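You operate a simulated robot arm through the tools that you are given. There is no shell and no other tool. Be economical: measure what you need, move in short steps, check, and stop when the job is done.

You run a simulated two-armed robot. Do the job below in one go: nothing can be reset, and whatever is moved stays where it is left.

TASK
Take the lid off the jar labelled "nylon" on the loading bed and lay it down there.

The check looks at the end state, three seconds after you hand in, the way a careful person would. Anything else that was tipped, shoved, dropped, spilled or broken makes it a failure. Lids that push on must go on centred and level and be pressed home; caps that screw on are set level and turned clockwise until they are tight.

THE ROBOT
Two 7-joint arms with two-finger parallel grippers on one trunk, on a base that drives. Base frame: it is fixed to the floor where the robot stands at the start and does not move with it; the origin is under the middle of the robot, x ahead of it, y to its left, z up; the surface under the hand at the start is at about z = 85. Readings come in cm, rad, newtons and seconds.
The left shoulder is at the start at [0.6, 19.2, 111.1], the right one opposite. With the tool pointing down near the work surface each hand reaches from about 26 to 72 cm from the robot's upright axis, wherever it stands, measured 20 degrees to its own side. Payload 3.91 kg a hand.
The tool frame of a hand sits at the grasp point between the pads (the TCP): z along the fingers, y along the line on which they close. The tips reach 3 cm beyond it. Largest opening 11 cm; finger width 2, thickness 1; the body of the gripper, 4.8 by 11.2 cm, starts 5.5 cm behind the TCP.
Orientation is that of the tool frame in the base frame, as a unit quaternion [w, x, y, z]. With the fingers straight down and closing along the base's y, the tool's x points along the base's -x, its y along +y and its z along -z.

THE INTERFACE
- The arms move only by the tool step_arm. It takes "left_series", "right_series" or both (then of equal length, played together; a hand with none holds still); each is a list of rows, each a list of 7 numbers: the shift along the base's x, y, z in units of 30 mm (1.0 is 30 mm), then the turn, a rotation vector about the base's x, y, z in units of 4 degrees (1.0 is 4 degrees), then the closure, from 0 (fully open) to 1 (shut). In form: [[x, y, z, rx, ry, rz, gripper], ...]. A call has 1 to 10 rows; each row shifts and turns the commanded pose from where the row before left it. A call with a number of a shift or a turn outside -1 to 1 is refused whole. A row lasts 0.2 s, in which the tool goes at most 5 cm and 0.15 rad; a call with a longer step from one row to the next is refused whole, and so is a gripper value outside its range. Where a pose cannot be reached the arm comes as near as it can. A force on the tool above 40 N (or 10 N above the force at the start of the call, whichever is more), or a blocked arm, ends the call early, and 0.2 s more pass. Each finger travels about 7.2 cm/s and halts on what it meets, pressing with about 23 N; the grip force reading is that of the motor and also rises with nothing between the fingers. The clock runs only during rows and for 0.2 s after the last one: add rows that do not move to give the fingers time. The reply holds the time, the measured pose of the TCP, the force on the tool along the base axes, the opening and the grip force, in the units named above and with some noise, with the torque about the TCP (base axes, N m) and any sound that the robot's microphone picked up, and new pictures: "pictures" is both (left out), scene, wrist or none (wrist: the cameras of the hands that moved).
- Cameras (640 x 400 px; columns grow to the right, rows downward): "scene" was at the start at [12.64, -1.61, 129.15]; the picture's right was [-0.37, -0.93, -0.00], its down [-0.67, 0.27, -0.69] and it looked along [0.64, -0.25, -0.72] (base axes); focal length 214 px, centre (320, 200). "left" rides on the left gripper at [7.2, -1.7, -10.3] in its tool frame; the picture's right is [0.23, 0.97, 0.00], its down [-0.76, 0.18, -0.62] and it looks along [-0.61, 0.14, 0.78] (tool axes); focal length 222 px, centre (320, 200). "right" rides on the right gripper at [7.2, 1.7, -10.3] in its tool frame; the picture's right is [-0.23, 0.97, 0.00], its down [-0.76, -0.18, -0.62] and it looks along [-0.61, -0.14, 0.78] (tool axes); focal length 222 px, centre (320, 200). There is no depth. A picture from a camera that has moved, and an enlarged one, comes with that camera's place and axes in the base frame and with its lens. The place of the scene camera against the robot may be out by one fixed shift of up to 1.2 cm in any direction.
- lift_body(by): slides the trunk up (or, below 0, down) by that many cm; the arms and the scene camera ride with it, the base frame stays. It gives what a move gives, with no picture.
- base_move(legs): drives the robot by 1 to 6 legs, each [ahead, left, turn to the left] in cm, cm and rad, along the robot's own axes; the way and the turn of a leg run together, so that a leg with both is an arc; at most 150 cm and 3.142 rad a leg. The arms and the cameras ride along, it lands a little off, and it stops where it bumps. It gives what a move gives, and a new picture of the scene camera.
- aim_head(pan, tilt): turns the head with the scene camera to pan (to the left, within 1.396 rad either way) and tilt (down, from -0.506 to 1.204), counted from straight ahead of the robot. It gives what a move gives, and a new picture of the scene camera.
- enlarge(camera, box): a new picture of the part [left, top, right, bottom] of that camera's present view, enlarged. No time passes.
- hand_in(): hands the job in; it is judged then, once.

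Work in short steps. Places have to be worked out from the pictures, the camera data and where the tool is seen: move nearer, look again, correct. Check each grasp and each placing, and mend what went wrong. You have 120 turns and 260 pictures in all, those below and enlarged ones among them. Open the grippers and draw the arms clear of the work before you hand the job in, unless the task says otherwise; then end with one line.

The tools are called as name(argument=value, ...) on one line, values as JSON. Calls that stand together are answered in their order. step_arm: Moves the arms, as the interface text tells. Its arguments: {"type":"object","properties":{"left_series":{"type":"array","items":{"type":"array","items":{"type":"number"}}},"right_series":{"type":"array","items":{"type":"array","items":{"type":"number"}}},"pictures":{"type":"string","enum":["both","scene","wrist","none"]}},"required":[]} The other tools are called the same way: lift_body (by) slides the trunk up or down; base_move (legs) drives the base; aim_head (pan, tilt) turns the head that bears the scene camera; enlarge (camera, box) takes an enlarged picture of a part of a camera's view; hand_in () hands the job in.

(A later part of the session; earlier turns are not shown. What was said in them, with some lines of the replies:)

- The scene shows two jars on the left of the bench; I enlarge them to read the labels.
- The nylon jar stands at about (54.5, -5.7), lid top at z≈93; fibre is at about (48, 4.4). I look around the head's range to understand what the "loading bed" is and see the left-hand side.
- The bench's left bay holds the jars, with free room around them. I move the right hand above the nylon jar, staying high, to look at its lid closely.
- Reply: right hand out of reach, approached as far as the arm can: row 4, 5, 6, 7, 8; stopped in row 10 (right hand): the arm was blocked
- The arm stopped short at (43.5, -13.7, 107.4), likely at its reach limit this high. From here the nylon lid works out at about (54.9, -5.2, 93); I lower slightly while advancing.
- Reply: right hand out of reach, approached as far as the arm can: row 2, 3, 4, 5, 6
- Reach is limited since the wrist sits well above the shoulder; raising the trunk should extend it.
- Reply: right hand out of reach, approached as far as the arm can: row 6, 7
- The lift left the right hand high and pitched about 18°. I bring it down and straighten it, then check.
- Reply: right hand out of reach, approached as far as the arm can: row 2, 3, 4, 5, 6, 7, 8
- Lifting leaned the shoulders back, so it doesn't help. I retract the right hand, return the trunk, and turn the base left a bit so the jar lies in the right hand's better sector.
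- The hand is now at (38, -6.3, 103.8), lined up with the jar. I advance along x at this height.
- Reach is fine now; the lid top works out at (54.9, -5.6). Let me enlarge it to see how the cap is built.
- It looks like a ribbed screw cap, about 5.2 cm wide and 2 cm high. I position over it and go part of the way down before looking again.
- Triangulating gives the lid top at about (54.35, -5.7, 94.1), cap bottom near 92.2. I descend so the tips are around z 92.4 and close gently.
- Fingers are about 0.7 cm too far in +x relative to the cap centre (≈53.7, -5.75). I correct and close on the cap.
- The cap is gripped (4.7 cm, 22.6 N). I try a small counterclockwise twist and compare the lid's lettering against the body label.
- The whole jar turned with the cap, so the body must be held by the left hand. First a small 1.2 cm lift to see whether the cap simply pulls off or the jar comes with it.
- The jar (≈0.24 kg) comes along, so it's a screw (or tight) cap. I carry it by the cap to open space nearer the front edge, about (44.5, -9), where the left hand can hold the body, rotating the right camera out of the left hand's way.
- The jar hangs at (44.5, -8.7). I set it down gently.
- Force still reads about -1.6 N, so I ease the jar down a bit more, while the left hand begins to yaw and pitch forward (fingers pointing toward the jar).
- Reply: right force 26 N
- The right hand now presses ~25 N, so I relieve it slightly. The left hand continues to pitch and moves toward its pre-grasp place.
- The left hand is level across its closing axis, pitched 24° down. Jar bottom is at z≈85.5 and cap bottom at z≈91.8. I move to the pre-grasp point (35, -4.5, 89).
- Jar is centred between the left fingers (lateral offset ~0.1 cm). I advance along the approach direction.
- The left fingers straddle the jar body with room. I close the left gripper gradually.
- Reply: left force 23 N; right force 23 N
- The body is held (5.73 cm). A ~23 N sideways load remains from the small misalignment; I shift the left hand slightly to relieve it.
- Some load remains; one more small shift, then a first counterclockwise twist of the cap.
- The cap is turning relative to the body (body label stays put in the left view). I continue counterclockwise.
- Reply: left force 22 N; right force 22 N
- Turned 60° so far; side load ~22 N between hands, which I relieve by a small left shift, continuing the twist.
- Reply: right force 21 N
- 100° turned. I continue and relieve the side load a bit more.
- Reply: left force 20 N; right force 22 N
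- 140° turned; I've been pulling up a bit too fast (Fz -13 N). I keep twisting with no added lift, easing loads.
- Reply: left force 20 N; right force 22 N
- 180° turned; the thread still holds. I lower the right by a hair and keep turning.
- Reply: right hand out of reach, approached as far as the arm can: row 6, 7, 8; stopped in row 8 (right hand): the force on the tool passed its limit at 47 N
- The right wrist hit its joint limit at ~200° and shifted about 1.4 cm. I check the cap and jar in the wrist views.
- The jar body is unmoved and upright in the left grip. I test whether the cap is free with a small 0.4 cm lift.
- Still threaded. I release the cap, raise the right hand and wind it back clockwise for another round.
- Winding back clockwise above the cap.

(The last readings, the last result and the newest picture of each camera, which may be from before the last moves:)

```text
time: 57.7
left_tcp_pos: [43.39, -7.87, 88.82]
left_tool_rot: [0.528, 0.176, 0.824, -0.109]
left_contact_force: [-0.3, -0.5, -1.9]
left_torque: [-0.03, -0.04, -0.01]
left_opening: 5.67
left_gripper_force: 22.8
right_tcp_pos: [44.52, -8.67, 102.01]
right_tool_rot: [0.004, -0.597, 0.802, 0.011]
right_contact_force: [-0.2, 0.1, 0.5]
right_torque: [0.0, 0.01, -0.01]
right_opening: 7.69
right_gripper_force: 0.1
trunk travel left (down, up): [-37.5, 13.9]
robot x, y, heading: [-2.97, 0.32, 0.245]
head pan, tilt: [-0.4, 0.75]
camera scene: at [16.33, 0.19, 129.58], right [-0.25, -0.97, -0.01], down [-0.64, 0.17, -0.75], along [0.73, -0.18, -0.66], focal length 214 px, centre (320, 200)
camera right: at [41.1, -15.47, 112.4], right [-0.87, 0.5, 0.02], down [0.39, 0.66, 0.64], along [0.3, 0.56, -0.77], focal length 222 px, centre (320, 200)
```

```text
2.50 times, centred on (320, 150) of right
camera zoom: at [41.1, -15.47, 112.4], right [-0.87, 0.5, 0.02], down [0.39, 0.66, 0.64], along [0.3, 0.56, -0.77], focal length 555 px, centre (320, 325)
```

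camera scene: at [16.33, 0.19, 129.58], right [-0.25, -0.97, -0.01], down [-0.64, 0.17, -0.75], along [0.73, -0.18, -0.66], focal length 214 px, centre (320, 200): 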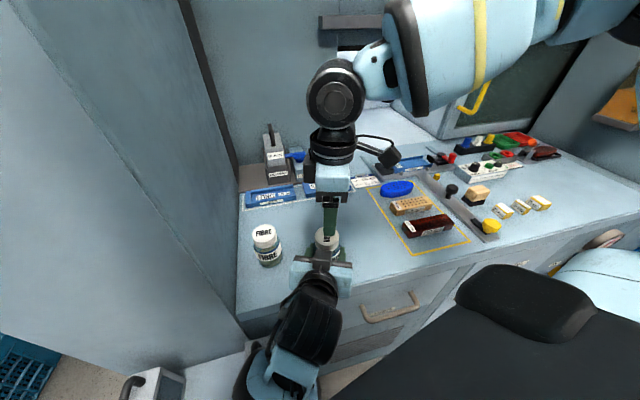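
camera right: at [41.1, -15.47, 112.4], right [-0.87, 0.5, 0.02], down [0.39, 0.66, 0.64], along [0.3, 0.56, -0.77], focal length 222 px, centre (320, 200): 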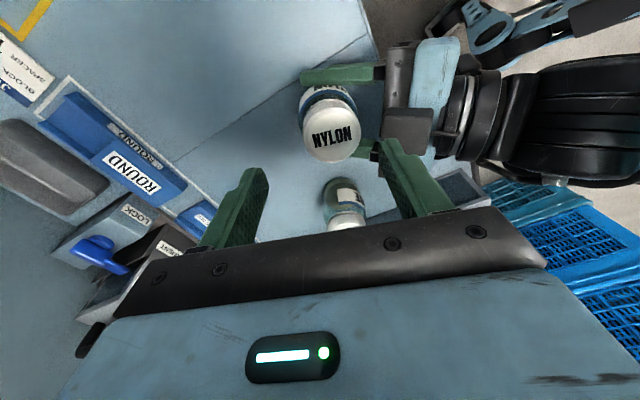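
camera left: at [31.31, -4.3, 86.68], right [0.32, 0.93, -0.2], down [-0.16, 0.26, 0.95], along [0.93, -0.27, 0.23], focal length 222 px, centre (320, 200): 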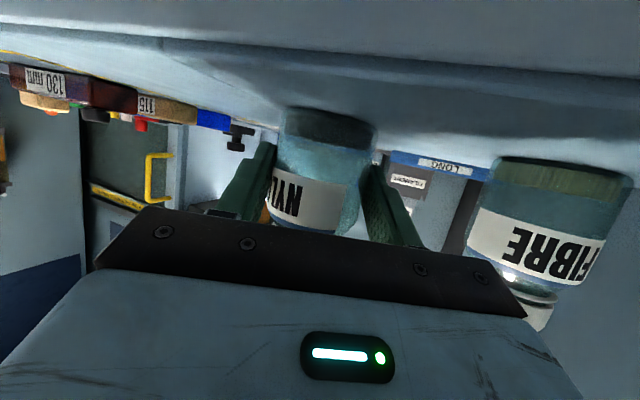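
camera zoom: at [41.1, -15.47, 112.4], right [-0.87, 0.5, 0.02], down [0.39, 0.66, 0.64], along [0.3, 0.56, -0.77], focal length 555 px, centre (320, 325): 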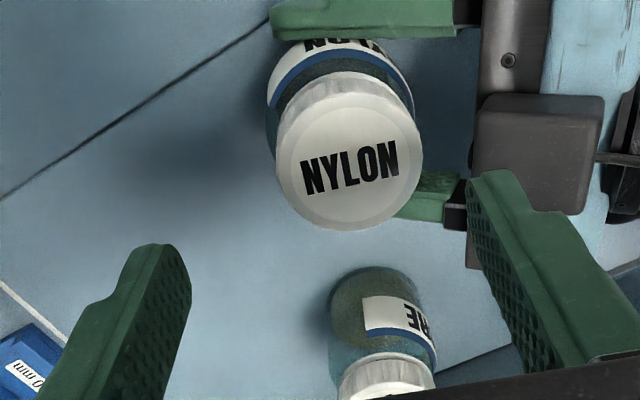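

The cap is now at about (43.7, -8.2), z top ≈94.7. To avoid the left gripper's box, I wind back another 40° and centre over the cap, then look again.

step_arm(right_series=[[-0.07, 0.04, 0, 0, 0, -1, 0.38], [-0.07, 0.04, 0, 0, 0, -1, 0.42], [-0.07, 0.04, 0, 0, 0, -1, 0.42], [-0.06, 0.04, 0, 0, 0, -1, 0.42], [0, 0, 0, 0, 0, -1, 0.42], [0, 0, 0, 0, 0, -1, 0.42], [0, 0, 0, 0, 0, -1, 0.42], [0, 0, 0, 0, 0, -1, 0.42], [0, 0, -0.5, 0, 0, -1, 0.42], [0, 0, -0.5, 0, 0, -1, 0.42]], pictures="none")

enlarge(camera="right", box=[192, 70, 448, 230])

enlarge(camera="scene", box=[240, 190, 400, 310])

```text
time: 59.9
left_tcp_pos: [43.42, -7.79, 88.7]
left_tool_rot: [0.528, 0.176, 0.824, -0.108]
left_contact_force: [0.2, 0.2, -1.4]
left_torque: [-0.01, 0.01, 0.0]
left_opening: 5.65
left_gripper_force: 23.5
right_tcp_pos: [43.83, -8.14, 99.03]
right_tool_rot: [0.006, -0.287, 0.958, 0.01]
right_contact_force: [-1.1, 0.1, -0.3]
right_torque: [0.03, 0.0, 0.02]
right_opening: 6.38
right_gripper_force: 0.1
trunk travel left (down, up): [-37.5, 13.9]
robot x, y, heading: [-2.8, 0.06, 0.254]
head pan, tilt: [-0.4, 0.75]
```

```text
2.50 times, centred on (320, 150) of right
camera zoom: at [36.87, -11.07, 109.4], right [-0.35, 0.94, 0.02], down [0.73, 0.25, 0.63], along [0.59, 0.23, -0.77], focal length 555 px, centre (320, 325)
```

zoom: 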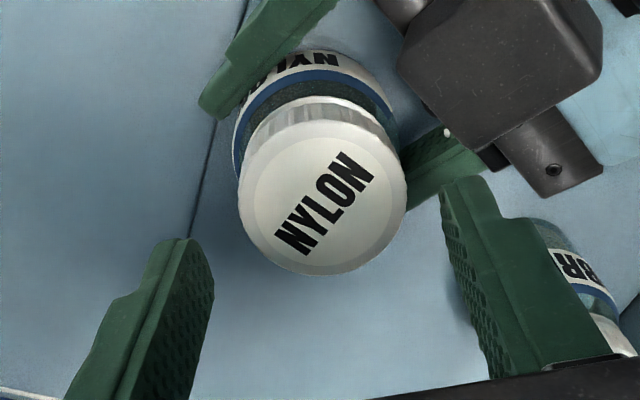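

```text
3.33 times, centred on (320, 250) of scene
camera zoom: at [16.33, 0.19, 129.58], right [-0.25, -0.97, -0.01], down [-0.64, 0.17, -0.75], along [0.73, -0.18, -0.66], focal length 715 px, centre (320, 33)
```

zoom: 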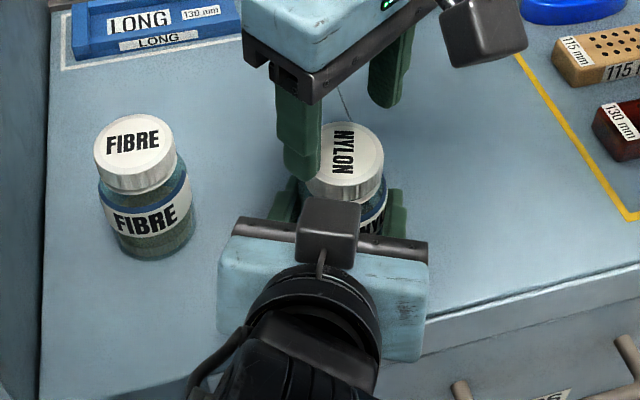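

Cap confirmed at (43.7, -8.24). I descend to TCP z≈95.7 and grip.

step_arm(right_series=[[-0.05, -0.03, -0.5, 0, 0, 0, 0.42], [0, 0, -0.6, 0, 0, 0, 0.42], [0, 0, 0, 0, 0, 0, 0.48], [0, 0, 0, 0, 0, 0, 0.53], [0, 0, 0, 0, 0, 0, 0.58], [0, 0, 0, 0, 0, 0, 0.65], [0, 0, 0, 0, 0, 0, 0.75]], pictures="none")

enlarge(camera="right", box=[192, 70, 448, 230])

enlarge(camera="scene", box=[240, 190, 400, 310])

```text
time: 60.4
left_tcp_pos: [43.26, -7.81, 88.13]
left_tool_rot: [0.522, 0.174, 0.829, -0.106]
left_contact_force: [-3.4, 5.2, 1.5]
left_torque: [-0.26, -0.24, -0.01]
left_opening: 5.56
left_gripper_force: 22.8
right_tcp_pos: [43.71, -8.11, 97.74]
right_tool_rot: [0.013, -0.287, 0.958, 0.014]
right_contact_force: [1.9, -1.9, 7.6]
right_torque: [0.22, 0.15, -0.01]
right_opening: 6.27
right_gripper_force: 0.0
trunk travel left (down, up): [-37.5, 13.9]
robot x, y, heading: [-2.7, -0.02, 0.249]
head pan, tilt: [-0.4, 0.75]
stopped in row 2 (right hand): the force on the tool passed its limit at 56 N (the readings are from after the stop); the commanded pose is now the measured one
```

```text
2.50 times, centred on (320, 150) of right
camera zoom: at [36.73, -11.03, 107.95], right [-0.35, 0.94, 0.03], down [0.72, 0.25, 0.64], along [0.6, 0.24, -0.76], focal length 555 px, centre (320, 325)
```

zoom: 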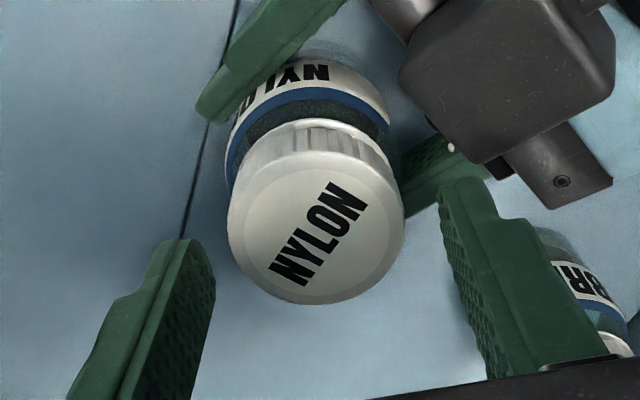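

```text
3.33 times, centred on (320, 250) of scene
camera zoom: at [16.31, 0.19, 129.59], right [-0.25, -0.97, -0.01], down [-0.64, 0.17, -0.75], along [0.73, -0.19, -0.66], focal length 715 px, centre (320, 33)
```

zoom: 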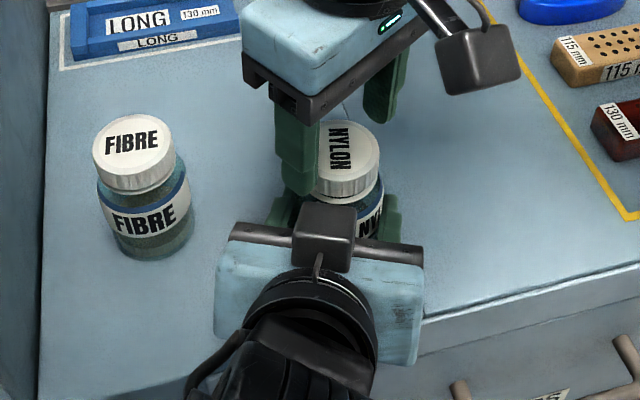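

The right fingertip touched the left finger's holder (left hand was pressed 0.6 cm down). I raise the right hand and wind back so its fingers come down alongside the left fingers' pads (clear zone) instead.

step_arm(right_series=[[0, 0, 0.6, 0, 0, 0, 0.42], [0, 0, 0.6, 0, 0, -1, 0.42], [0, 0, 0, 0, 0, -1, 0.42], [0, 0, 0, 0, 0, -1, 0.42], [0, 0, 0, 0, 0, -1, 0.42], [0, 0, 0, 0, 0, -1, 0.42], [0, 0, 0, 0, 0, -1, 0.42], [0, 0, 0, 0, 0, -1, 0.42], [0, 0, 0, 0, 0, -1, 0.42]], pictures="both")

```text
time: 62.4
left_tcp_pos: [43.37, -7.61, 88.13]
left_tool_rot: [0.522, 0.175, 0.828, -0.107]
left_contact_force: [-0.9, -3.4, 5.8]
left_torque: [-0.2, 0.05, -0.01]
left_opening: 5.59
left_gripper_force: 23.2
right_tcp_pos: [43.78, -7.99, 101.26]
right_tool_rot: [0.013, -0.012, 1.0, 0.011]
right_contact_force: [-1.1, -0.1, -0.1]
right_torque: [-0.01, -0.04, 0.01]
right_opening: 6.36
right_gripper_force: 0.1
trunk travel left (down, up): [-37.5, 13.9]
robot x, y, heading: [-2.69, -0.08, 0.25]
head pan, tilt: [-0.4, 0.75]
camera scene: at [16.33, 0.18, 129.58], right [-0.25, -0.97, -0.01], down [-0.64, 0.17, -0.75], along [0.73, -0.18, -0.66], focal length 214 px, centre (320, 200)
camera right: at [36.28, -6.79, 111.49], right [0.2, 0.98, 0.03], down [0.75, -0.17, 0.64], along [0.63, -0.11, -0.77], focal length 222 px, centre (320, 200)
```

scene: 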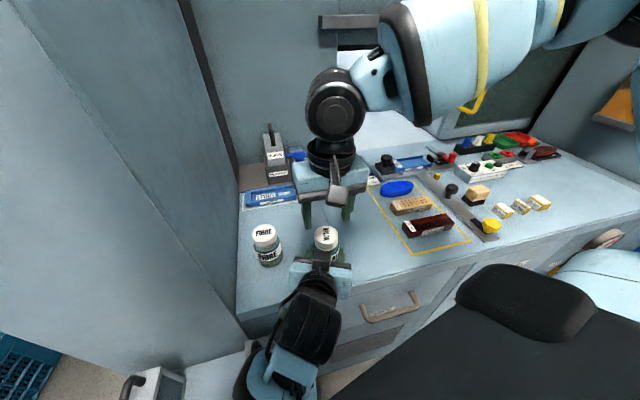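
right: 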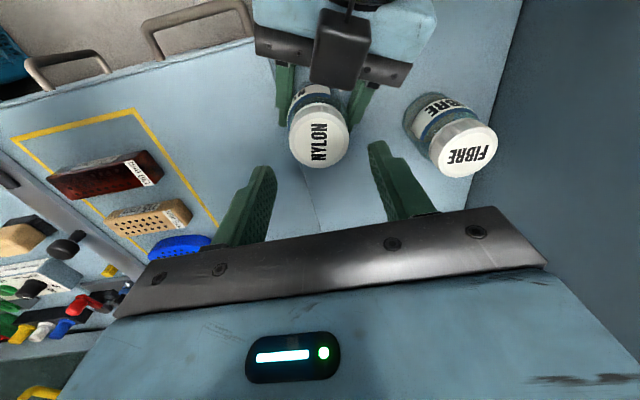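

Winding back another 24° to align with the left hand's clear axis, then measuring the cap.

step_arm(right_series=[[0, 0, 0, 0, 0, -1, 0.42], [0, 0, 0, 0, 0, -1, 0.42], [0, 0, 0, 0, 0, -1, 0.42], [0, 0, 0, 0, 0, -1, 0.42], [0, 0, 0, 0, 0, -1, 0.42], [0, 0, 0, 0, 0, -1, 0.42], [0, 0, 0, 0, 0, 0, 0.42]], pictures="none")

enlarge(camera="right", box=[192, 50, 448, 210])

enlarge(camera="left", box=[160, 80, 480, 280])

enlarge(camera="scene", box=[240, 190, 400, 310])

```text
time: 64.0
left_tcp_pos: [43.43, -7.73, 88.21]
left_tool_rot: [0.522, 0.175, 0.828, -0.107]
left_contact_force: [-0.8, -2.0, 6.9]
left_torque: [-0.24, 0.04, -0.02]
left_opening: 5.57
left_gripper_force: 23.3
right_tcp_pos: [43.8, -8.09, 101.32]
right_tool_rot: [0.014, 0.196, 0.981, 0.008]
right_contact_force: [0.6, -0.7, 0.1]
right_torque: [0.0, 0.05, -0.01]
right_opening: 6.38
right_gripper_force: 0.2
trunk travel left (down, up): [-37.5, 13.9]
robot x, y, heading: [-2.6, 0.0, 0.25]
head pan, tilt: [-0.4, 0.75]
```

```text
2.50 times, centred on (320, 130) of right
camera zoom: at [37.46, -3.86, 111.53], right [0.58, 0.81, 0.03], down [0.61, -0.46, 0.64], along [0.53, -0.36, -0.77], focal length 555 px, centre (320, 375)
```

zoom: 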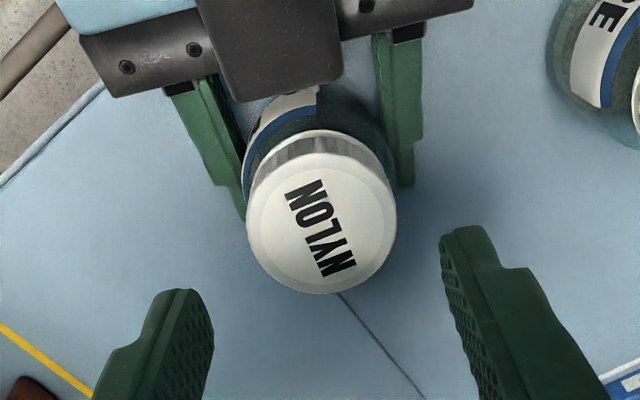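

```text
2.00 times, centred on (320, 180) of left
camera zoom: at [31.14, -4.38, 86.04], right [0.3, 0.93, -0.2], down [-0.15, 0.25, 0.96], along [0.94, -0.26, 0.21], focal length 444 px, centre (320, 240)
```

zoom: 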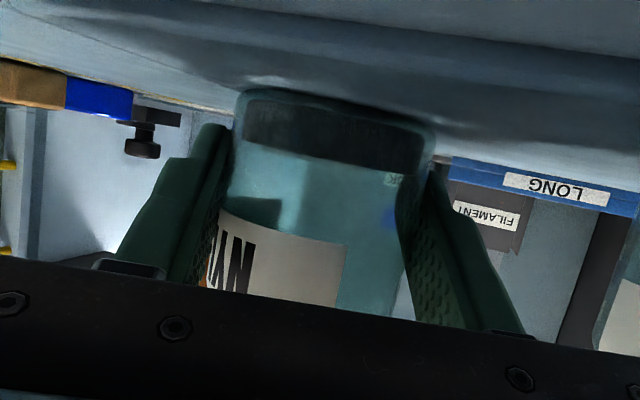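

```text
3.33 times, centred on (320, 250) of scene
camera zoom: at [16.32, 0.19, 129.58], right [-0.25, -0.97, -0.01], down [-0.64, 0.17, -0.75], along [0.73, -0.18, -0.66], focal length 715 px, centre (320, 33)
```

zoom: 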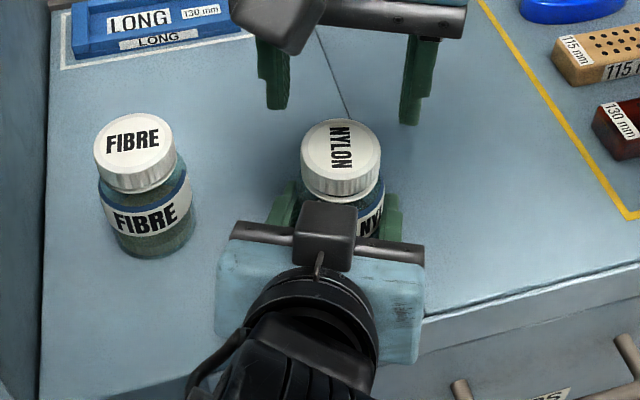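

Aligned with the clear axis; the cap is about (43.85, -8.1). I descend.

step_arm(right_series=[[0, 0, -0.6, 0, 0, 0, 0.42], [0, 0, -0.6, 0, 0, 0, 0.42], [0, 0, -0.4, 0, 0, 0, 0.42], [0, 0, -0.22, 0, 0, 0, 0.42], [0, 0, 0, 0, 0, 0, 0.42]], pictures="none")

enlarge(camera="right", box=[192, 70, 448, 230])

enlarge(camera="scene", box=[240, 190, 400, 310])

```text
time: 65.2
left_tcp_pos: [43.42, -7.65, 88.21]
left_tool_rot: [0.522, 0.173, 0.828, -0.106]
left_contact_force: [-0.1, -1.6, 8.6]
left_torque: [-0.25, 0.03, -0.02]
left_opening: 5.56
left_gripper_force: 23.0
right_tcp_pos: [43.74, -8.0, 95.79]
right_tool_rot: [0.014, 0.195, 0.981, 0.009]
right_contact_force: [0.1, 0.1, 0.4]
right_torque: [0.0, -0.01, 0.0]
right_opening: 6.36
right_gripper_force: 0.2
trunk travel left (down, up): [-37.5, 13.9]
robot x, y, heading: [-2.82, -0.21, 0.25]
head pan, tilt: [-0.4, 0.75]
```

```text
2.50 times, centred on (320, 150) of right
camera zoom: at [37.51, -3.83, 106.04], right [0.58, 0.81, 0.03], down [0.62, -0.46, 0.64], along [0.53, -0.36, -0.77], focal length 555 px, centre (320, 325)
```

zoom: 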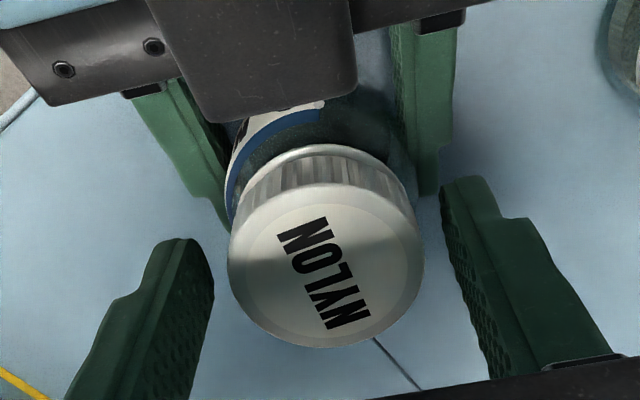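

```text
3.33 times, centred on (320, 250) of scene
camera zoom: at [16.31, 0.19, 129.57], right [-0.25, -0.97, -0.01], down [-0.64, 0.17, -0.75], along [0.72, -0.18, -0.66], focal length 715 px, centre (320, 33)
```

zoom: 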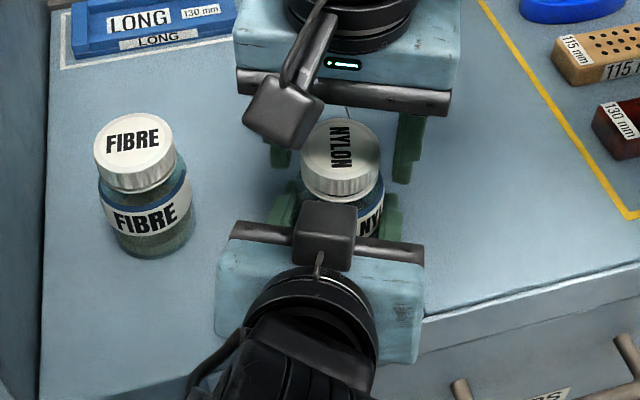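

No contact, and the cap sits just as in the first grip. I close on it.

step_arm(right_series=[[0, 0, 0, 0, 0, 0, 0.48], [0, 0, 0, 0, 0, 0, 0.53], [0, 0, 0, 0, 0, 0, 0.58], [0, 0, 0, 0, 0, 0, 0.65], [0, 0, 0, 0, 0, 0, 0.75]], pictures="none")

```text
time: 66.4
left_tcp_pos: [43.42, -7.8, 88.12]
left_tool_rot: [0.522, 0.174, 0.828, -0.106]
left_contact_force: [1.0, -4.9, 8.4]
left_torque: [0.26, -0.19, 0.02]
left_opening: 5.55
left_gripper_force: 23.5
right_tcp_pos: [43.73, -7.99, 95.81]
right_tool_rot: [0.015, 0.194, 0.981, 0.009]
right_contact_force: [2.0, 7.0, -0.9]
right_torque: [0.18, -0.03, 0.0]
right_opening: 4.79
right_gripper_force: 22.5
trunk travel left (down, up): [-37.5, 13.9]
robot x, y, heading: [-2.57, 0.14, 0.25]
head pan, tilt: [-0.4, 0.75]
```

Gripped. I twist counterclockwise, watching for contact.

step_arm(right_series=[[0, 0, 0.003, 0, 0, 1, 0.75], [0, 0, 0.003, 0, 0, 1, 0.75], [0, 0, 0.003, 0, 0, 1, 0.75], [0, 0, 0.003, 0, 0, 1, 0.75], [0, 0, 0.003, 0, 0, 1, 0.75], [0, 0, 0.003, 0, 0, 1, 0.75], [0, 0, 0.003, 0, 0, 1, 0.75], [0, 0, 0.003, 0, 0, 1, 0.75], [0, 0, 0.003, 0, 0, 1, 0.75], [0, 0, 0.003, 0, 0, 1, 0.75]], pictures="none")

enlarge(camera="right", box=[192, 70, 448, 230])

```text
time: 68.6
left_tcp_pos: [43.36, -7.73, 88.1]
left_tool_rot: [0.522, 0.174, 0.828, -0.107]
left_contact_force: [-2.7, -2.7, 9.4]
left_torque: [-0.34, 0.1, -0.07]
left_opening: 5.57
left_gripper_force: 23.0
right_tcp_pos: [43.85, -7.97, 96.03]
right_tool_rot: [0.013, -0.152, 0.988, 0.012]
right_contact_force: [0.2, -0.1, -0.2]
right_torque: [0.01, -0.04, 0.02]
right_opening: 4.76
right_gripper_force: 23.6
trunk travel left (down, up): [-37.5, 13.9]
robot x, y, heading: [-2.95, -0.07, 0.245]
head pan, tilt: [-0.4, 0.75]
```

```text
2.50 times, centred on (320, 150) of right
camera zoom: at [36.22, -8.95, 106.17], right [-0.08, 1.0, 0.03], down [0.77, 0.04, 0.64], along [0.64, 0.07, -0.77], focal length 555 px, centre (320, 325)
```

zoom: 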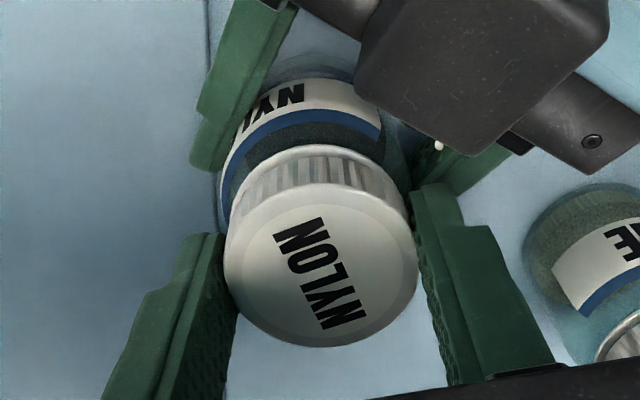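

Right-hand forces have gone to zero, so the cap may be free. I try a small lift.

step_arm(right_series=[[0, 0, 0.08, 0, 0, 0, 0.75], [0, 0, 0.08, 0, 0, 0, 0.75], [0, 0, 0, 0, 0, 0, 0.75]], pictures="none")

enlarge(camera="right", box=[192, 70, 448, 230])

```text
time: 69.4
left_tcp_pos: [43.42, -7.69, 88.01]
left_tool_rot: [0.523, 0.174, 0.828, -0.107]
left_contact_force: [-3.1, -0.5, 9.6]
left_torque: [-0.38, -0.09, -0.07]
left_opening: 5.57
left_gripper_force: 23.3
right_tcp_pos: [43.78, -8.01, 96.29]
right_tool_rot: [0.013, -0.151, 0.988, 0.013]
right_contact_force: [2.4, -2.2, -0.5]
right_torque: [-0.05, -0.04, 0.01]
right_opening: 4.76
right_gripper_force: 22.8
trunk travel left (down, up): [-37.5, 13.9]
robot x, y, heading: [-2.96, 0.04, 0.247]
head pan, tilt: [-0.4, 0.75]
```

```text
2.50 times, centred on (320, 150) of right
camera zoom: at [36.22, -8.92, 106.65], right [-0.08, 1.0, 0.03], down [0.77, 0.04, 0.64], along [0.64, 0.07, -0.77], focal length 555 px, centre (320, 325)
```

zoom: 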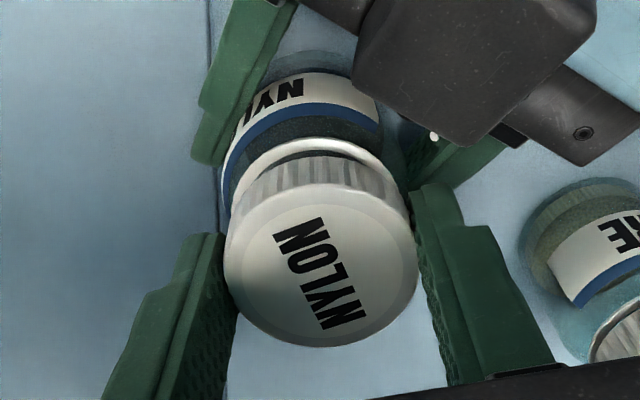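

The neck is visible: the cap is off. I lift it clear and carry it to the free spot around (52, -7).

step_arm(right_series=[[0, 0, 0.5, 0, 0, 0, 0.75], [0, 0, 0.8, 0, 0, 0, 0.75], [0, 0, 0.8, 0, 0, 0, 0.75], [0.6, 0.08, 0, 0, 0, 0, 0.75], [0.7, 0.08, 0, 0, 0, 0, 0.75], [0.7, 0.08, 0, 0, 0, 0, 0.75], [0.7, 0.08, 0, 0, 0, 0, 0.75], [0, 0, 0, 0, 0, 0, 0.75]], pictures="both")

enlarge(camera="scene", box=[240, 170, 400, 290])

```text
time: 71.2
left_tcp_pos: [43.44, -7.74, 88.12]
left_tool_rot: [0.522, 0.174, 0.828, -0.106]
left_contact_force: [1.7, 0.2, 9.5]
left_torque: [-0.17, 0.02, 0.02]
left_opening: 5.57
left_gripper_force: 22.9
right_tcp_pos: [51.99, -7.11, 102.76]
right_tool_rot: [0.013, -0.151, 0.988, 0.012]
right_contact_force: [0.6, -0.8, -0.1]
right_torque: [0.04, -0.02, 0.01]
right_opening: 4.76
right_gripper_force: 23.4
trunk travel left (down, up): [-37.5, 13.9]
robot x, y, heading: [-2.77, -0.31, 0.246]
head pan, tilt: [-0.4, 0.75]
camera scene: at [16.3, 0.2, 129.57], right [-0.25, -0.97, -0.01], down [-0.64, 0.17, -0.75], along [0.72, -0.18, -0.66], focal length 214 px, centre (320, 200)
camera right: at [44.33, -8.03, 113.03], right [-0.08, 1.0, 0.03], down [0.77, 0.04, 0.64], along [0.64, 0.07, -0.77], focal length 222 px, centre (320, 200)
```

scene: 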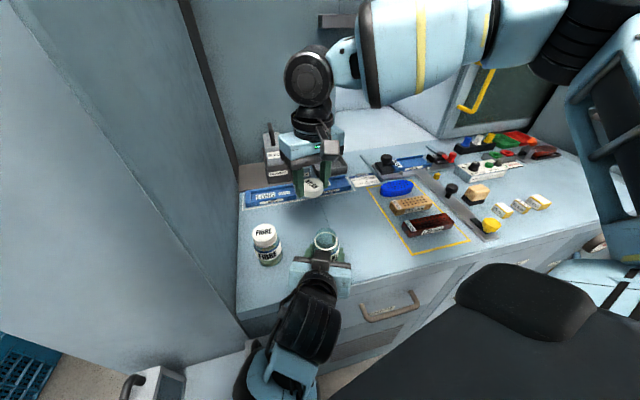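
right: 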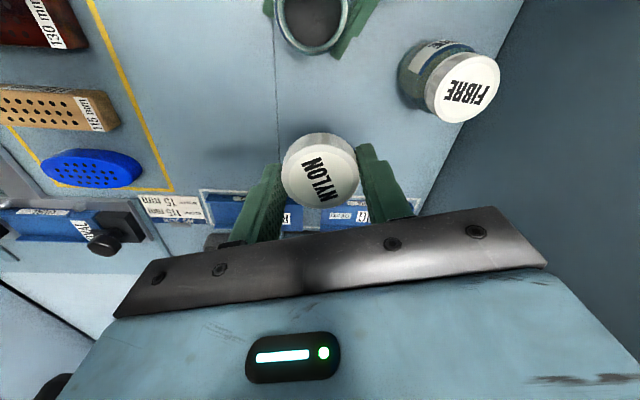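

```text
3.33 times, centred on (320, 230) of scene
camera zoom: at [16.3, 0.2, 129.57], right [-0.25, -0.97, -0.01], down [-0.64, 0.17, -0.75], along [0.72, -0.18, -0.66], focal length 715 px, centre (320, 100)
```

zoom: 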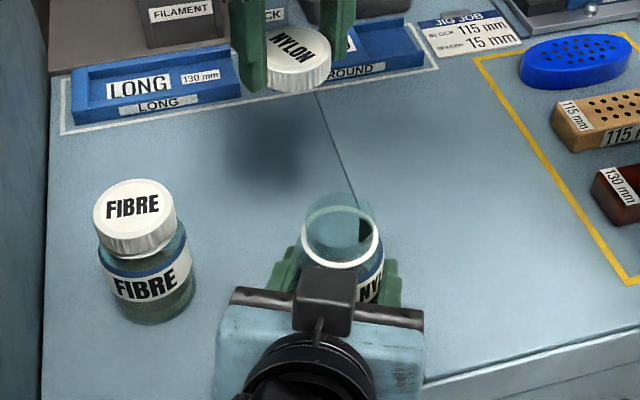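

Open jar held upright, lid above the free spot. I lower the lid toward the bench.

step_arm(right_series=[[0, 0, -0.9, 0, 0, 0, 0.75], [0, 0, -1, 0, 0, 0, 0.75], [0, 0, -1, 0, 0, 0, 0.75], [0, 0, -1, 0, 0, 0, 0.75], [0, 0, -0.3, 0, 0, 0, 0.75], [0, 0, -0.2, 0, 0, 0, 0.75], [0, 0, 0, 0, 0, 0, 0.75]], pictures="none")

enlarge(camera="scene", box=[240, 170, 400, 290])

enlarge(camera="left", box=[160, 80, 480, 280])

```text
time: 72.8
left_tcp_pos: [43.4, -7.63, 88.2]
left_tool_rot: [0.523, 0.174, 0.828, -0.106]
left_contact_force: [1.2, 1.8, 7.9]
left_torque: [-0.1, -0.01, 0.01]
left_opening: 5.56
left_gripper_force: 22.9
right_tcp_pos: [51.96, -6.98, 89.55]
right_tool_rot: [0.013, -0.151, 0.988, 0.012]
right_contact_force: [0.8, 0.1, 0.3]
right_torque: [0.03, 0.01, 0.05]
right_opening: 4.76
right_gripper_force: 23.6
trunk travel left (down, up): [-37.5, 13.9]
robot x, y, heading: [-2.86, -0.2, 0.245]
head pan, tilt: [-0.4, 0.75]
```

```text
3.33 times, centred on (320, 230) of scene
camera zoom: at [16.3, 0.2, 129.56], right [-0.25, -0.97, -0.01], down [-0.64, 0.17, -0.75], along [0.72, -0.18, -0.66], focal length 715 px, centre (320, 100)
```

zoom: 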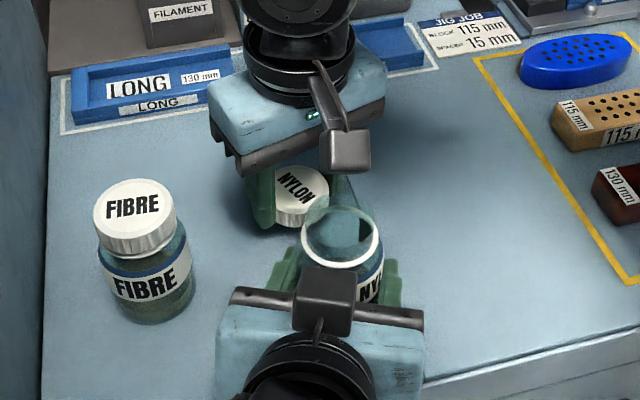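

```text
2.00 times, centred on (320, 180) of left
camera zoom: at [31.13, -4.36, 86.03], right [0.3, 0.93, -0.2], down [-0.15, 0.25, 0.96], along [0.94, -0.26, 0.21], focal length 444 px, centre (320, 240)
```

zoom: 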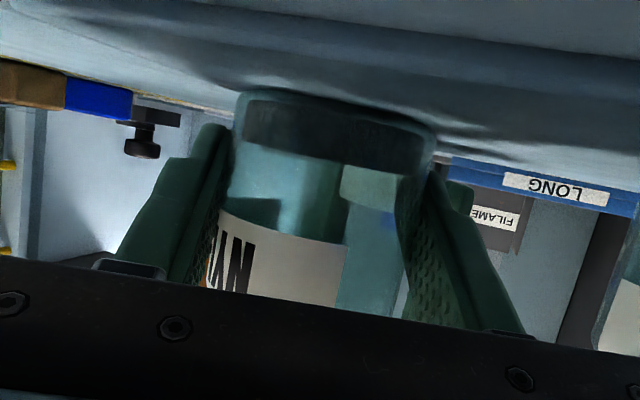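

No contact yet at 89.55; I lower in small steps until the lid touches.

step_arm(right_series=[[0, 0, -0.1, 0, 0, 0, 0.75], [0, 0, -0.1, 0, 0, 0, 0.75], [0, 0, -0.06, 0, 0, 0, 0.75], [0, 0, 0, 0, 0, 0, 0.75]], pictures="none")

```text
time: 73.8
left_tcp_pos: [43.3, -7.67, 88.2]
left_tool_rot: [0.522, 0.174, 0.828, -0.106]
left_contact_force: [1.9, 0.5, 8.1]
left_torque: [-0.1, 0.01, 0.02]
left_opening: 5.56
left_gripper_force: 22.9
right_tcp_pos: [51.83, -7.01, 88.69]
right_tool_rot: [0.013, -0.151, 0.988, 0.012]
right_contact_force: [0.1, 0.8, -0.4]
right_torque: [-0.03, 0.01, -0.06]
right_opening: 4.75
right_gripper_force: 22.6
trunk travel left (down, up): [-37.5, 13.9]
robot x, y, heading: [-2.89, -0.14, 0.25]
head pan, tilt: [-0.4, 0.75]
```

step_arm(right_series=[[0, 0, -0.05, 0, 0, 0, 0.75], [0, 0, -0.05, 0, 0, 0, 0.75], [0, 0, 0, 0, 0, 0, 0.75]], pictures="none")

enlarge(camera="right", box=[192, 70, 448, 230])

```text
time: 74.6
left_tcp_pos: [43.47, -7.72, 88.07]
left_tool_rot: [0.522, 0.173, 0.828, -0.105]
left_contact_force: [0.9, 1.5, 7.8]
left_torque: [-0.13, -0.01, 0.02]
left_opening: 5.55
left_gripper_force: 22.7
right_tcp_pos: [51.86, -6.97, 88.43]
right_tool_rot: [0.013, -0.151, 0.988, 0.012]
right_contact_force: [-0.1, -0.1, -0.1]
right_torque: [0.03, 0.01, -0.01]
right_opening: 4.75
right_gripper_force: 22.6
trunk travel left (down, up): [-37.5, 13.9]
robot x, y, heading: [-2.85, -0.44, 0.248]
head pan, tilt: [-0.4, 0.75]
```

```text
2.50 times, centred on (320, 150) of right
camera zoom: at [44.33, -7.9, 98.67], right [-0.08, 1.0, 0.03], down [0.77, 0.04, 0.64], along [0.64, 0.07, -0.77], focal length 555 px, centre (320, 325)
```

zoom: 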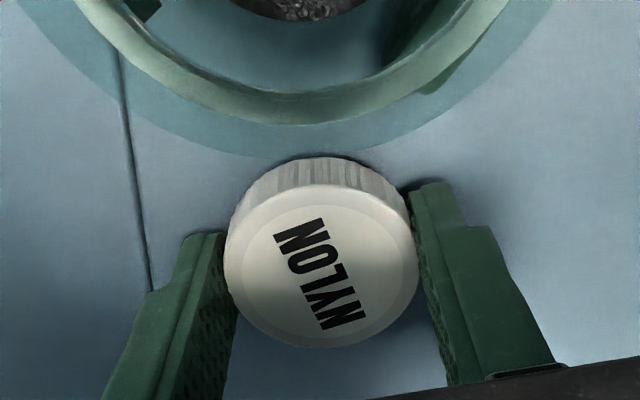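

The lid is a hair above the bench; I continue in tiny steps.

step_arm(right_series=[[0, 0, -0.04, 0, 0, 0, 0.75], [0, 0, -0.04, 0, 0, 0, 0.75], [0, 0, 0, 0, 0, 0, 0.75]], pictures="none")

```text
time: 75.4
left_tcp_pos: [43.48, -7.62, 88.19]
left_tool_rot: [0.522, 0.174, 0.828, -0.106]
left_contact_force: [0.9, 2.2, 6.7]
left_torque: [-0.11, 0.01, -0.02]
left_opening: 5.58
left_gripper_force: 22.9
right_tcp_pos: [51.87, -6.96, 88.12]
right_tool_rot: [0.014, -0.151, 0.988, 0.012]
right_contact_force: [0.5, -0.1, 0.4]
right_torque: [0.01, 0.01, 0.01]
right_opening: 4.75
right_gripper_force: 23.2
trunk travel left (down, up): [-37.5, 13.9]
robot x, y, heading: [-3.12, -0.17, 0.248]
head pan, tilt: [-0.4, 0.75]
```

step_arm(right_series=[[0, 0, -0.04, 0, 0, 0, 0.75], [0, 0, -0.04, 0, 0, 0, 0.75], [0, 0, 0, 0, 0, 0, 0.75]], pictures="none")

enlarge(camera="right", box=[192, 70, 448, 230])

enlarge(camera="scene", box=[260, 185, 340, 235])

```text
time: 76.2
left_tcp_pos: [43.4, -7.75, 88.13]
left_tool_rot: [0.522, 0.174, 0.828, -0.106]
left_contact_force: [2.4, -1.5, 3.3]
left_torque: [-0.08, -0.04, 0.01]
left_opening: 5.57
left_gripper_force: 23.1
right_tcp_pos: [51.8, -7.02, 88.13]
right_tool_rot: [0.013, -0.151, 0.988, 0.011]
right_contact_force: [-9.5, -9.0, 23.2]
right_torque: [-1.0, 0.27, -0.3]
right_opening: 4.77
right_gripper_force: 23.2
trunk travel left (down, up): [-37.5, 13.9]
robot x, y, heading: [-2.79, 0.2, 0.244]
head pan, tilt: [-0.4, 0.75]
```

```text
2.50 times, centred on (320, 150) of right
camera zoom: at [44.31, -7.89, 98.32], right [-0.07, 1.0, 0.03], down [0.77, 0.04, 0.64], along [0.64, 0.07, -0.77], focal length 555 px, centre (320, 325)
```

zoom: 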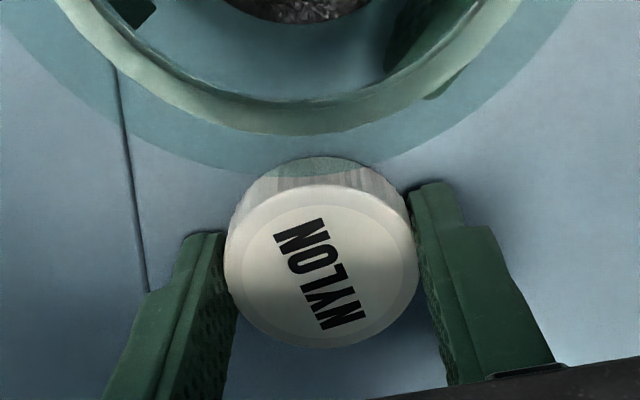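

```text
8.00 times, centred on (300, 210) of scene
camera zoom: at [16.26, 0.21, 129.57], right [-0.25, -0.97, -0.01], down [-0.64, 0.17, -0.75], along [0.72, -0.19, -0.67], focal length 1716 px, centre (480, 120)
```

zoom: 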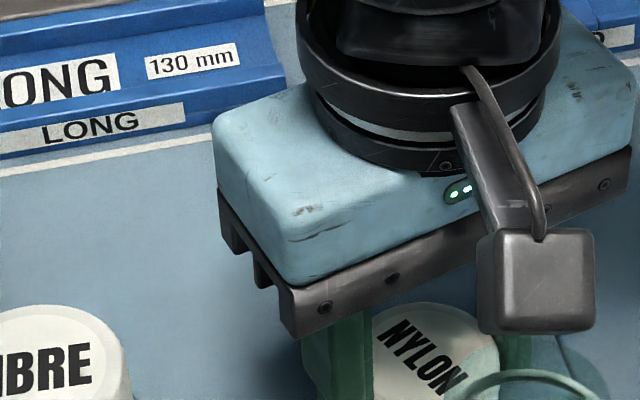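

Contact at TCP z 88.1. I ease up slightly and open the fingers gradually.

step_arm(right_series=[[0, 0, 0.03, 0, 0, 0, 0.7], [0, 0, 0, 0, 0, 0, 0.5], [0, 0, 0, 0, 0, 0, 0.4], [0, 0, 0, 0, 0, 0, 0.35], [0, 0, 0, 0, 0, 0, 0.35]], pictures="none")

enlarge(camera="right", box=[192, 70, 448, 230])

```text
time: 77.4
left_tcp_pos: [43.42, -7.58, 88.1]
left_tool_rot: [0.522, 0.174, 0.828, -0.107]
left_contact_force: [-1.3, 0.9, 0.6]
left_torque: [-0.06, 0.03, -0.02]
left_opening: 5.57
left_gripper_force: 23.3
right_tcp_pos: [51.98, -6.8, 88.13]
right_tool_rot: [0.015, -0.153, 0.988, 0.013]
right_contact_force: [-1.3, 13.2, 13.6]
right_torque: [-0.16, -0.04, 0.0]
right_opening: 6.49
right_gripper_force: 0.1
trunk travel left (down, up): [-37.5, 13.9]
robot x, y, heading: [-2.77, 0.28, 0.247]
head pan, tilt: [-0.4, 0.75]
```

```text
2.50 times, centred on (320, 150) of right
camera zoom: at [44.32, -7.75, 98.33], right [-0.08, 1.0, 0.03], down [0.76, 0.04, 0.64], along [0.64, 0.07, -0.76], focal length 555 px, centre (320, 325)
```

zoom: 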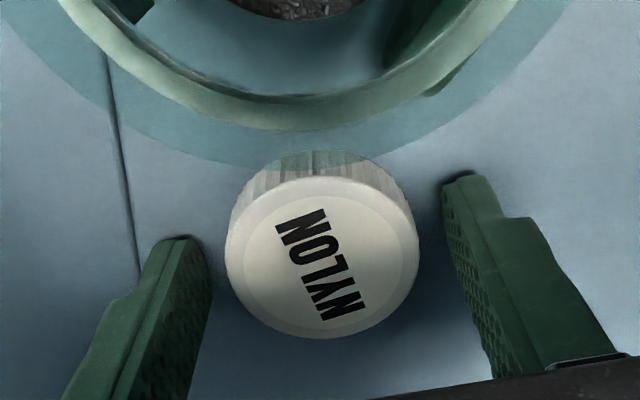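

The lid rests on the bench. I raise the right hand straight up.

step_arm(right_series=[[0, 0, 0.2, 0, 0, 0, 0.35], [0, 0, 0.6, 0, 0, 0, 0.35], [0, 0, 0.9, 0, 0, 0, 0.35], [0, 0, 0.9, 0, 0, 0, 0.35], [0, 0, 0.9, 0, 0, 0, 0.2], [0, 0, 0.9, 0, 0, 0, 0], [0, -0.9, 0, 0, 0, 0, 0], [-0.5, -0.9, 0, 0, 0, 0, 0], [-0.7, -0.9, 0, 0, 0, 0, 0], [-0.7, -0.9, 0, 0, 0, 0, 0]], pictures="scene")

enlarge(camera="scene", box=[240, 170, 400, 290])

```text
time: 79.6
left_tcp_pos: [43.56, -7.71, 88.17]
left_tool_rot: [0.522, 0.174, 0.828, -0.106]
left_contact_force: [1.0, -1.2, 3.9]
left_torque: [-0.1, 0.02, 0.05]
left_opening: 5.59
left_gripper_force: 23.4
right_tcp_pos: [46.13, -17.89, 100.89]
right_tool_rot: [0.014, -0.153, 0.988, 0.013]
right_contact_force: [0.2, 0.1, 0.7]
right_torque: [0.02, -0.03, 0.0]
right_opening: 11.02
right_gripper_force: 0.1
trunk travel left (down, up): [-37.5, 13.9]
robot x, y, heading: [-2.89, 0.16, 0.248]
head pan, tilt: [-0.4, 0.75]
camera scene: at [16.31, 0.19, 129.55], right [-0.25, -0.97, -0.01], down [-0.64, 0.17, -0.75], along [0.72, -0.18, -0.67], focal length 214 px, centre (320, 200)
```

scene: 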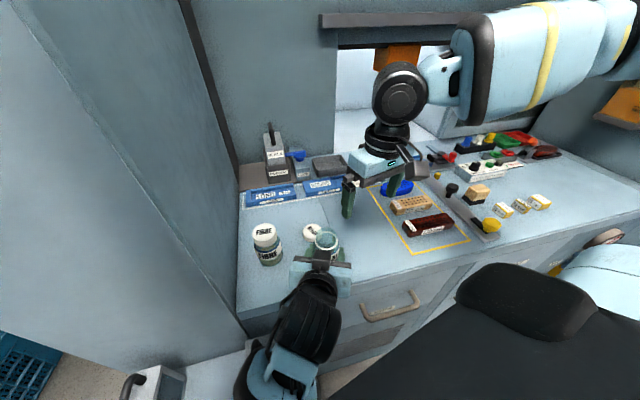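

```text
3.33 times, centred on (320, 230) of scene
camera zoom: at [16.31, 0.19, 129.55], right [-0.25, -0.97, -0.01], down [-0.64, 0.17, -0.75], along [0.72, -0.18, -0.67], focal length 715 px, centre (320, 100)
```

zoom: 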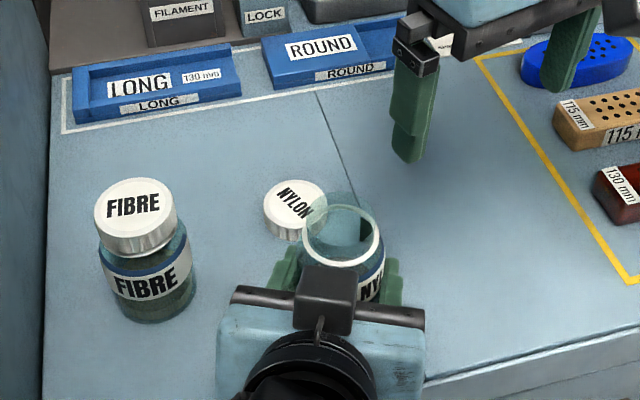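

Lid lies flat. The jar rests on the bench; I open the left gripper gradually.

step_arm(left_series=[[0, 0, 0, 0, 0, 0, 0.5], [0, 0, 0, 0, 0, 0, 0.44], [0, 0, 0, 0, 0, 0, 0.38], [0, 0, 0, 0, 0, 0, 0.25], [0, 0, 0, 0, 0, 0, 0.1], [0, 0, 0, 0, 0, 0, 0], [0, 0, 0, 0, 0, 0, 0]], pictures="wrist")

enlarge(camera="scene", box=[240, 170, 400, 290])

```text
time: 81.2
left_tcp_pos: [43.29, -7.79, 88.18]
left_tool_rot: [0.522, 0.174, 0.828, -0.106]
left_contact_force: [0.3, 0.3, -0.6]
left_torque: [-0.02, 0.04, 0.0]
left_opening: 11.03
left_gripper_force: 0.1
right_tcp_pos: [46.15, -17.92, 101.09]
right_tool_rot: [0.014, -0.151, 0.988, 0.013]
right_contact_force: [0.1, 0.3, -0.1]
right_torque: [-0.01, 0.02, -0.01]
right_opening: 10.99
right_gripper_force: 0.1
trunk travel left (down, up): [-37.5, 13.9]
robot x, y, heading: [-2.85, 0.09, 0.245]
head pan, tilt: [-0.4, 0.75]
camera left: at [31.13, -4.38, 86.02], right [0.3, 0.93, -0.2], down [-0.14, 0.25, 0.96], along [0.94, -0.26, 0.21], focal length 222 px, centre (320, 200)
```

left: 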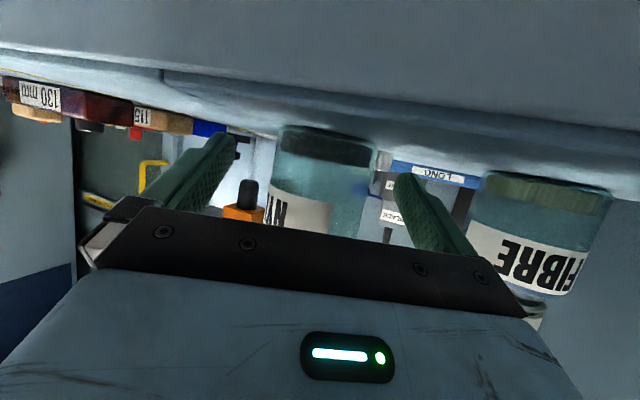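

```text
3.33 times, centred on (320, 230) of scene
camera zoom: at [16.31, 0.19, 129.55], right [-0.25, -0.97, -0.01], down [-0.64, 0.17, -0.75], along [0.72, -0.18, -0.67], focal length 715 px, centre (320, 100)
```

zoom: 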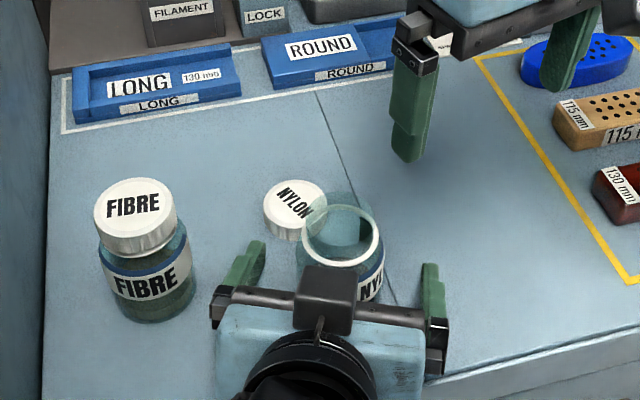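

Jar stands free. I back the left hand out along its approach, and draw the right hand back too.

step_arm(left_series=[[-0.4, 0.177, 0, 0, 0, 0, 0], [-0.56, 0.242, 0, 0, 0, 0, 0], [-0.56, 0.242, 0, 0, 0, 0, 0], [-0.56, 0.242, 0, 0, 0, 0, 0], [-0.56, 0.242, 0, 0, 0, 0, 0], [-0.56, 0.242, 0.1, 0, 0, 0, 0], [-0.5, 0.242, 0.4, 0, 0, 0, 0]], right_series=[[0, 0, 0.5, 0, 0, 0, 0], [-0.6, -0.2, 0.2, 0, 0, 0, 0], [-0.6, -0.2, 0, 0, 0, 0, 0], [-0.6, -0.2, 0, 0, 0, 0, 0], [-0.6, -0.2, 0, 0, 0, 0, 0], [-0.6, -0.2, 0, 0, 0, 0, 0], [-0.6, -0.2, 0, 0, 0, 0, 0]], pictures="scene")

enlarge(camera="scene", box=[240, 170, 400, 290])

```text
time: 82.8
left_tcp_pos: [33.54, -1.65, 90.33]
left_tool_rot: [0.542, 0.187, 0.816, -0.079]
left_contact_force: [-0.1, 0.4, -0.2]
left_torque: [0.0, -0.01, 0.01]
left_opening: 10.99
left_gripper_force: 0.1
right_tcp_pos: [35.37, -21.49, 103.13]
right_tool_rot: [0.014, -0.151, 0.988, 0.013]
right_contact_force: [-0.9, 0.2, -0.3]
right_torque: [-0.01, -0.01, 0.03]
right_opening: 11.04
right_gripper_force: 0.1
trunk travel left (down, up): [-37.5, 13.9]
robot x, y, heading: [-2.82, -0.18, 0.246]
head pan, tilt: [-0.4, 0.75]
camera scene: at [16.36, 0.19, 129.56], right [-0.25, -0.97, -0.01], down [-0.64, 0.17, -0.75], along [0.72, -0.19, -0.66], focal length 214 px, centre (320, 200)
```

scene: 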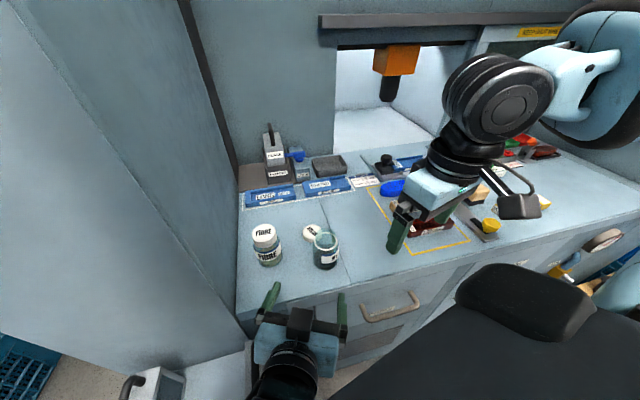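

```text
3.33 times, centred on (320, 230) of scene
camera zoom: at [16.36, 0.19, 129.56], right [-0.25, -0.97, -0.01], down [-0.64, 0.17, -0.75], along [0.72, -0.19, -0.66], focal length 715 px, centre (320, 100)
```

zoom: 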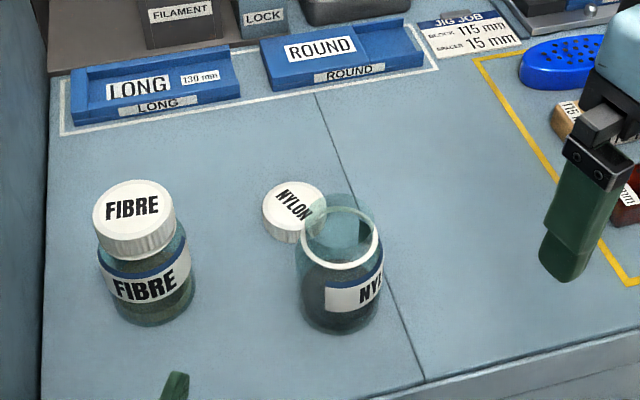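

The jar stands upright and open, the lid lies flat beside it on the bed, nothing else has moved, and both hands are open and clear.

hand_in()

```text
The job is handed in.
```

The nylon jar's lid is unscrewed and lies flat on the bench beside the open, upright jar. To get at the cap I moved the jar about 10 cm toward the front edge. Nothing else looked disturbed in the last picture, both hands are open and clear, and the job is handed in.
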